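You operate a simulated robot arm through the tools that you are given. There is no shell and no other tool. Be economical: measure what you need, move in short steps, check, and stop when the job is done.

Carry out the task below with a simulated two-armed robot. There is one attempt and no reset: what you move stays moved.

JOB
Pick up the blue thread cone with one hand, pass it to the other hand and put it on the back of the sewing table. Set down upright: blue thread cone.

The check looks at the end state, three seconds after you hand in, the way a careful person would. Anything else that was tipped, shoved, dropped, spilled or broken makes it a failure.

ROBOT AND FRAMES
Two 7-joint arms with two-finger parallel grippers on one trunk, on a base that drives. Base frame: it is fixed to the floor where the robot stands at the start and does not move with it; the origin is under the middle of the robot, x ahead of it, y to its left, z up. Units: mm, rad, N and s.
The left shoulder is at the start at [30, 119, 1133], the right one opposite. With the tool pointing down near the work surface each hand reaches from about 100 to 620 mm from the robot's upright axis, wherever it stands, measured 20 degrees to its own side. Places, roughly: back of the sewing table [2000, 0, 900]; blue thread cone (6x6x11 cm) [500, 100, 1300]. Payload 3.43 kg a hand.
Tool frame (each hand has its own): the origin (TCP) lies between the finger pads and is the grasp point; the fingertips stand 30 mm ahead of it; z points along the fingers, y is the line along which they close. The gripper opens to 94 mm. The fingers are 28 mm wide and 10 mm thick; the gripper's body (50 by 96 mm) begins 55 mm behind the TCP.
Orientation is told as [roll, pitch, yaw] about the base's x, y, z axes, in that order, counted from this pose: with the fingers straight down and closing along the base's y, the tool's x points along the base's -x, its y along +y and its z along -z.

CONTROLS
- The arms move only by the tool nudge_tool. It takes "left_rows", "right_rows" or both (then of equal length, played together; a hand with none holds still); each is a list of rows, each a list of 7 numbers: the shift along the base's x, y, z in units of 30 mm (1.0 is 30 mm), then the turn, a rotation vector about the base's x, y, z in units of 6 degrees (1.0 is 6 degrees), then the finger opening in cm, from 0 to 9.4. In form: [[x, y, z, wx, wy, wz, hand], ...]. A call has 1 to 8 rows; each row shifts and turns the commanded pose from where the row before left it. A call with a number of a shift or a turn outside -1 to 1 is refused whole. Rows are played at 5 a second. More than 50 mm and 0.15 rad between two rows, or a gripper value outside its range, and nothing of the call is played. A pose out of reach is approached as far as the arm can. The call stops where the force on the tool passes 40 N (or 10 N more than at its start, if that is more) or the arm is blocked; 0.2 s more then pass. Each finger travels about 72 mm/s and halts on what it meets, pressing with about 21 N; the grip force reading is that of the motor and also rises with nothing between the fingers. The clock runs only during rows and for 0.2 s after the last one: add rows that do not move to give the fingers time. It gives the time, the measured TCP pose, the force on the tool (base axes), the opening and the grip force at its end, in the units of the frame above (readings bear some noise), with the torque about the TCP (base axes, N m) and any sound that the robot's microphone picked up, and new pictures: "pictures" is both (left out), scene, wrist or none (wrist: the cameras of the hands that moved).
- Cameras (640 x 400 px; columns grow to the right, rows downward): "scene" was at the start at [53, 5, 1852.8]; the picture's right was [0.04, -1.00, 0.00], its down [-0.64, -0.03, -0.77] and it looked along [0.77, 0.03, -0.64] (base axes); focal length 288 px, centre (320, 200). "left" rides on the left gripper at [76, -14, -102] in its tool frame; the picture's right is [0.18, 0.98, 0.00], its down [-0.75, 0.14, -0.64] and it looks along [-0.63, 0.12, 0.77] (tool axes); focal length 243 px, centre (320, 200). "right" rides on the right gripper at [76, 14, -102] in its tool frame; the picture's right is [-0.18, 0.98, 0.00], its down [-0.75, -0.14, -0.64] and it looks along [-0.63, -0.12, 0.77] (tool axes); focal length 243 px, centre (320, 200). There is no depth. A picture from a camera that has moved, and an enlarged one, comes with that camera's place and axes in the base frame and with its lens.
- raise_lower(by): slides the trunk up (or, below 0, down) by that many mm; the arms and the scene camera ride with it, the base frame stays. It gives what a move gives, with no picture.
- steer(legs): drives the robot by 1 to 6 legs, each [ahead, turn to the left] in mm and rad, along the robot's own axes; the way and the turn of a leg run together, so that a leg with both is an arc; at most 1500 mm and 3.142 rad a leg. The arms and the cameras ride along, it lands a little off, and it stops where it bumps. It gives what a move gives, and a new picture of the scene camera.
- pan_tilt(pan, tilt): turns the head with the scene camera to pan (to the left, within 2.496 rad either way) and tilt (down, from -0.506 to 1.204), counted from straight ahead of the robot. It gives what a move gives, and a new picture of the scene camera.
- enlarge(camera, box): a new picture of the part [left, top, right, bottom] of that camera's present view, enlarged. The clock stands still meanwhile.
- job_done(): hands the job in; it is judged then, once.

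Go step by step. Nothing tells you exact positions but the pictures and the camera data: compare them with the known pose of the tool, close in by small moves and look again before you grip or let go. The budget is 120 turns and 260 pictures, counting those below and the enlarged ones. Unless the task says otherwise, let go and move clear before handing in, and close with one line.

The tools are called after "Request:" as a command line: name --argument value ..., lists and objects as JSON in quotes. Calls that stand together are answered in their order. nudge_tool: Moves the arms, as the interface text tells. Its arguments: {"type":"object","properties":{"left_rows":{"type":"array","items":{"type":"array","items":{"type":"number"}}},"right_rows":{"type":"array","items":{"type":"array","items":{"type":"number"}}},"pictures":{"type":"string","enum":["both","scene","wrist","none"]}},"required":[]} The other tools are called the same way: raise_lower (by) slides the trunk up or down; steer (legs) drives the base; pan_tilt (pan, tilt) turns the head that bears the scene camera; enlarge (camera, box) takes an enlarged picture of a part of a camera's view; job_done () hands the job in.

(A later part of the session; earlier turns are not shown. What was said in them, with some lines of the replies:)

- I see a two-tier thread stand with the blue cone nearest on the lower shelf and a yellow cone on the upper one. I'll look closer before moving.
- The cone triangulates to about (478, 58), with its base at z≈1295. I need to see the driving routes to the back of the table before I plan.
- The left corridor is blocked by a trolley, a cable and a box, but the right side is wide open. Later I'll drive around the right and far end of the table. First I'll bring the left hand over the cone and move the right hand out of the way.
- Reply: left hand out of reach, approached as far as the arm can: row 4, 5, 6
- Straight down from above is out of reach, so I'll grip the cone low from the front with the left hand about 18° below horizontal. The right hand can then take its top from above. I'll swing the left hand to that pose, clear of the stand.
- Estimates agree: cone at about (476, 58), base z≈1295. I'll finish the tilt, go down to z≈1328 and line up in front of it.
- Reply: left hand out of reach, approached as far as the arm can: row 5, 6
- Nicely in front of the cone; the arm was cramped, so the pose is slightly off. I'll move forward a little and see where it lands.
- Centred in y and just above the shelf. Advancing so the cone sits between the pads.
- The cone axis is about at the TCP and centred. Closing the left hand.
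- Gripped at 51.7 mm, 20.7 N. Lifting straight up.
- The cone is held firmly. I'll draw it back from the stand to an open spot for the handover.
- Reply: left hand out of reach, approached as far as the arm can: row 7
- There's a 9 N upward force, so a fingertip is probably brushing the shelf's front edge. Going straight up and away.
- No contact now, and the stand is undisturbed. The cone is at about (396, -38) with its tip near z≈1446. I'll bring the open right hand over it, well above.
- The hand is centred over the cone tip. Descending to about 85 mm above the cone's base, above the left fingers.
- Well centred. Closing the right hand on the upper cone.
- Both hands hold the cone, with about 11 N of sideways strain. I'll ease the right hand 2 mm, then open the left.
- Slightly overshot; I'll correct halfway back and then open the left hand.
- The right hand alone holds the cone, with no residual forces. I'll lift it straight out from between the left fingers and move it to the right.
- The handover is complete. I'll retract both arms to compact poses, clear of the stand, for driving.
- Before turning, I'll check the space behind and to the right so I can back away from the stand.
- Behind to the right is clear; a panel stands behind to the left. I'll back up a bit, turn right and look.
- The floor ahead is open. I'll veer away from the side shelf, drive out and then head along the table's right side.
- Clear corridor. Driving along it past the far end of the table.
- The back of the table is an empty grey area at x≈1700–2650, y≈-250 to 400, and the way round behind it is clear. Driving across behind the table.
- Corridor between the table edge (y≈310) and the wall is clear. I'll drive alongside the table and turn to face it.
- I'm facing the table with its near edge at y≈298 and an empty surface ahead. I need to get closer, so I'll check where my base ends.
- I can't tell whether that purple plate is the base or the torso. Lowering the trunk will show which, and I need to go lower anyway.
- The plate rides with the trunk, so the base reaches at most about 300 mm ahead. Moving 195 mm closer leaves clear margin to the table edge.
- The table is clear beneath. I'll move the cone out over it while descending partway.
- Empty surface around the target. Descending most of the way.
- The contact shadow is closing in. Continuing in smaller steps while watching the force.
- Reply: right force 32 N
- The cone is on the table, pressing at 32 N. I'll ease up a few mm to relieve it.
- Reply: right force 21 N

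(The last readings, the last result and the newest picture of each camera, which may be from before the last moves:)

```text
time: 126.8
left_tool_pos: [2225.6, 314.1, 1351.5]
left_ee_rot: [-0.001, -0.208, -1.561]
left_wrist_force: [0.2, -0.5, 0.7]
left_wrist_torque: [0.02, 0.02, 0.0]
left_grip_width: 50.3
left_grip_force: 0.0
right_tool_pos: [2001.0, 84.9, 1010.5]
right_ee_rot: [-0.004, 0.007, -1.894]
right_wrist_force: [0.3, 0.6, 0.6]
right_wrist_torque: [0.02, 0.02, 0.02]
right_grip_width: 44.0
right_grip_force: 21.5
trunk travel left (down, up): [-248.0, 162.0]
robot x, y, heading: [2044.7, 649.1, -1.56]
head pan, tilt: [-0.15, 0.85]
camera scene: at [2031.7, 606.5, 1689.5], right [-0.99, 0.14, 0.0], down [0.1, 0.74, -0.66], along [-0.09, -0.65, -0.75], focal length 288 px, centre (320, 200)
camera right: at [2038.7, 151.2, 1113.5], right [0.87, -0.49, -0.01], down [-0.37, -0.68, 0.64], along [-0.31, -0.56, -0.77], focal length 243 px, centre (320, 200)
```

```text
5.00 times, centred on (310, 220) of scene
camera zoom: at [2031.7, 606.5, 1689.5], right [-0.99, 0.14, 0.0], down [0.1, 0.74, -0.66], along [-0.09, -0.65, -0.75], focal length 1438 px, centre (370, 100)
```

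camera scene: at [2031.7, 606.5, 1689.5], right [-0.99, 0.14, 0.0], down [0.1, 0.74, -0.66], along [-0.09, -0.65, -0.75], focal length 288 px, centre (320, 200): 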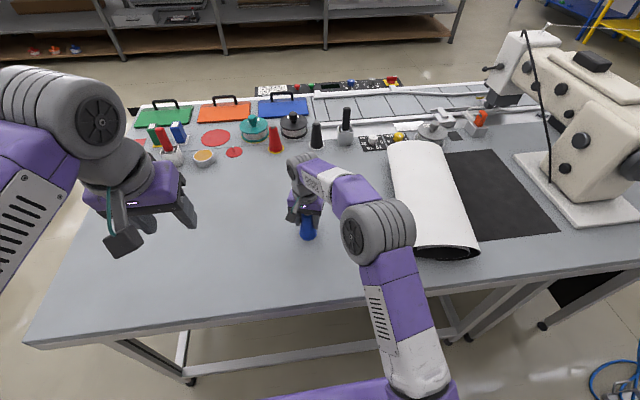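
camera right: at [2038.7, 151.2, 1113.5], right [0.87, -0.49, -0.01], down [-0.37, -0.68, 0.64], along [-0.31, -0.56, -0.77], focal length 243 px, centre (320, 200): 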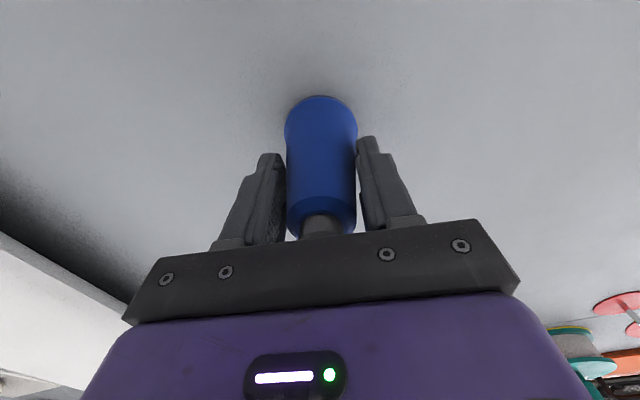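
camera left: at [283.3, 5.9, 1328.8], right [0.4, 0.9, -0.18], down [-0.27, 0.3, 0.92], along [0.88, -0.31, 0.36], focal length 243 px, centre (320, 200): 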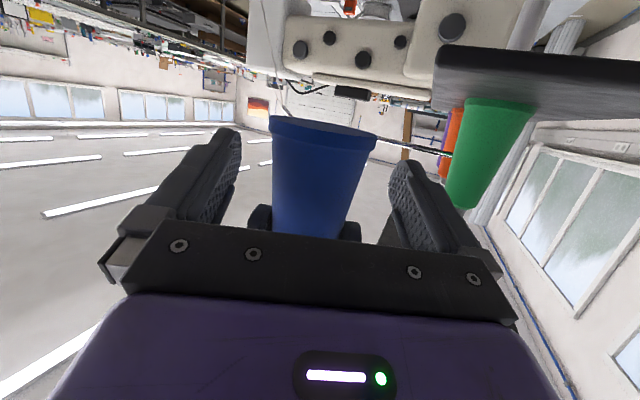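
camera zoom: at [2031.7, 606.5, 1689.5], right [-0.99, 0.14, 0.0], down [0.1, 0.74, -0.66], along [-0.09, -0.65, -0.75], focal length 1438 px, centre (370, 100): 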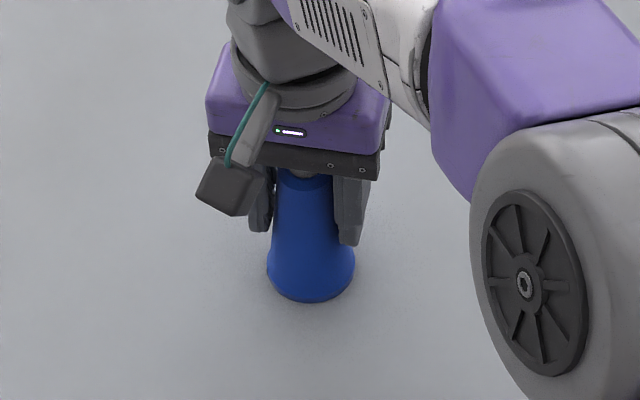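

Forces are near zero, with the cone essentially at the table surface and upright. I'll go down 1 mm and open slowly.

Request:
nudge_tool --right_rows '[[0, 0, -0.03, 0, 0, 0, 1.5], [0, 0, 0, 0, 0, 0, 1.5], [0, 0, 0, 0, 0, 0, 4.6], [0, 0, 0, 0, 0, 0, 5.5], [0, 0, 0, 0, 0, 0, 7], [0, 0, 0, 0, 0, 0, 9], [0, 0, 0, 0, 0, 0, 9.4], [0, 0, 0, 0, 0, 0, 9.4]]'

Request:
enlarge --camera "scene" --box '[270, 180, 350, 260]'

```text
time: 128.6
left_tool_pos: [2225.9, 313.3, 1351.9]
left_ee_rot: [0.001, -0.21, -1.558]
left_wrist_force: [0.8, 0.1, -0.4]
left_wrist_torque: [-0.03, 0.02, 0.01]
left_grip_width: 49.9
left_grip_force: 0.0
right_tool_pos: [2001.4, 82.4, 1012.1]
right_ee_rot: [-0.001, 0.0, -1.894]
right_wrist_force: [-0.8, 0.0, 0.2]
right_wrist_torque: [0.0, -0.02, 0.02]
right_grip_width: 93.9
right_grip_force: 0.0
trunk travel left (down, up): [-248.0, 162.0]
robot x, y, heading: [2046.0, 653.6, -1.555]
head pan, tilt: [-0.15, 0.85]
camera scene: at [2031.8, 606.1, 1689.6], right [-0.99, 0.14, 0.0], down [0.1, 0.74, -0.66], along [-0.09, -0.65, -0.75], focal length 288 px, centre (320, 200)
camera right: at [2038.9, 149.5, 1114.5], right [0.87, -0.49, 0.0], down [-0.37, -0.67, 0.64], along [-0.31, -0.56, -0.77], focal length 243 px, centre (320, 200)
```

scene: 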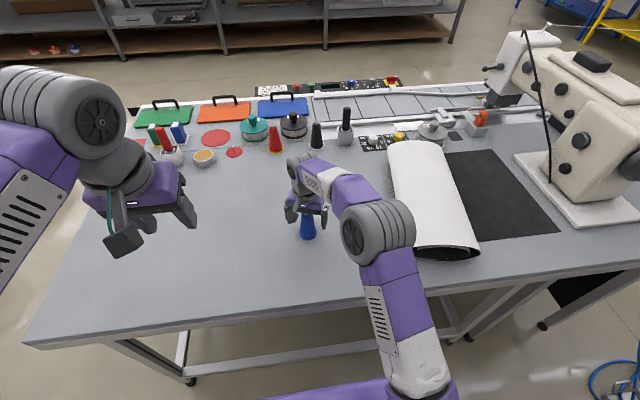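
right: 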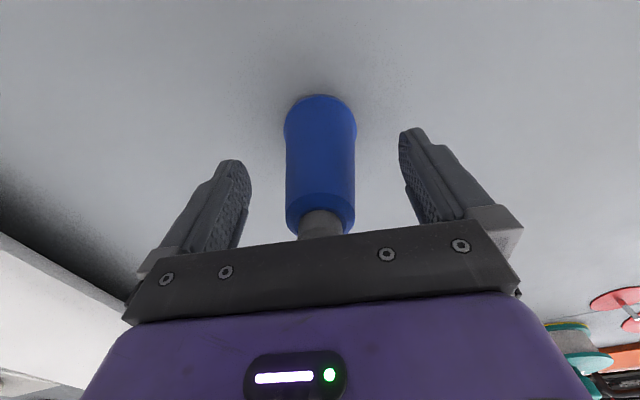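

```text
5.00 times, centred on (310, 220) of scene
camera zoom: at [2031.8, 606.1, 1689.6], right [-0.99, 0.14, 0.0], down [0.1, 0.74, -0.66], along [-0.09, -0.65, -0.75], focal length 1438 px, centre (370, 100)
```

zoom: 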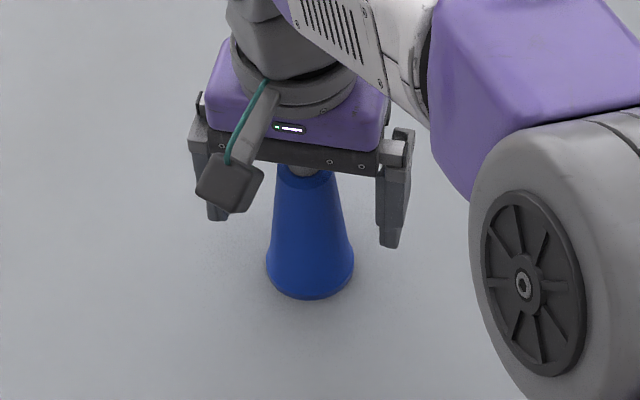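

The cone stands upright on its own. Lifting the right hand straight up and clear.

Request:
nudge_tool --right_rows '[[0, 0, 0.5, 0, 0, 0, 9.4], [0, 0, 0.9, 0, 0, 0, 9.4], [0, 0, 0.9, 0, 0, 0, 9.4], [0, 0, 1, 0, 0, 0, 9.4], [0, 0, 1, 0, 0, 0, 9.4], [0, 0.5, 1, 0, 0, 0, 9.4], [-0.3, 0.8, 0.8, 0, 0, 0, 9.4], [-0.3, 0.8, 0.8, 0, 0, 0, 9.4]]'

Request:
enlarge --camera "scene" --box '[230, 130, 390, 280]'

```text
time: 130.4
left_tool_pos: [2224.6, 314.4, 1352.5]
left_ee_rot: [0.001, -0.212, -1.559]
left_wrist_force: [0.6, 0.0, -0.5]
left_wrist_torque: [-0.02, 0.02, 0.01]
left_grip_width: 49.9
left_grip_force: 0.0
right_tool_pos: [1980.7, 146.7, 1219.8]
right_ee_rot: [0.0, 0.001, -1.894]
right_wrist_force: [0.6, 0.4, -0.3]
right_wrist_torque: [-0.03, 0.06, 0.0]
right_grip_width: 93.9
right_grip_force: 0.1
trunk travel left (down, up): [-248.0, 162.0]
robot x, y, heading: [2042.0, 649.4, -1.558]
head pan, tilt: [-0.15, 0.85]
camera scene: at [2031.5, 607.3, 1689.7], right [-0.99, 0.14, 0.0], down [0.1, 0.74, -0.66], along [-0.09, -0.65, -0.75], focal length 288 px, centre (320, 200)
camera right: at [2019.5, 214.0, 1321.4], right [0.87, -0.49, 0.0], down [-0.37, -0.67, 0.64], along [-0.31, -0.56, -0.77], focal length 243 px, centre (320, 200)
```

scene: 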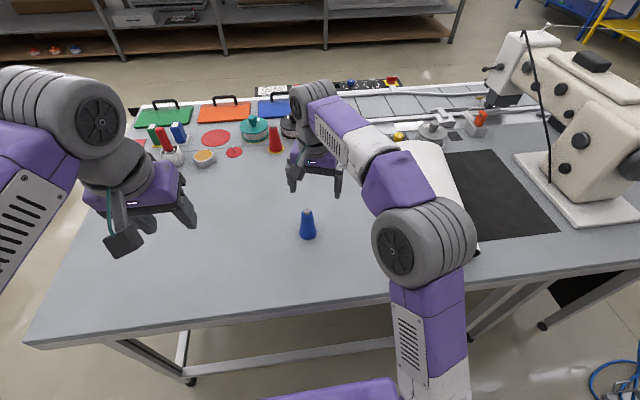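
right: 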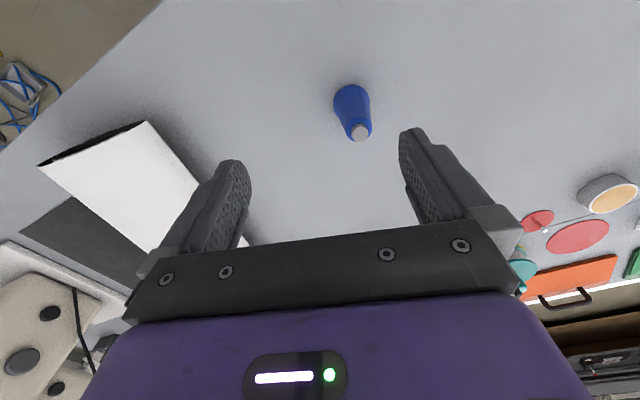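

```text
2.67 times, centred on (310, 205) of scene
camera zoom: at [2031.5, 607.3, 1689.7], right [-0.99, 0.14, 0.0], down [0.1, 0.74, -0.66], along [-0.09, -0.65, -0.75], focal length 767 px, centre (347, 187)
```

zoom: 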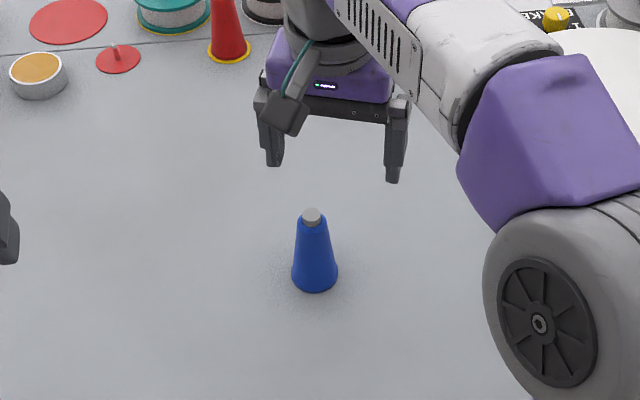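

The cone stands upright and free at the back of the table, both hands are clear, and I can see nothing disturbed. Handing in.

Request:
job_done

```text
The job is handed in.
```

The blue thread cone was picked up with the left hand, passed to the right hand, and set down upright at the back of the sewing table, at about (2000, 82).
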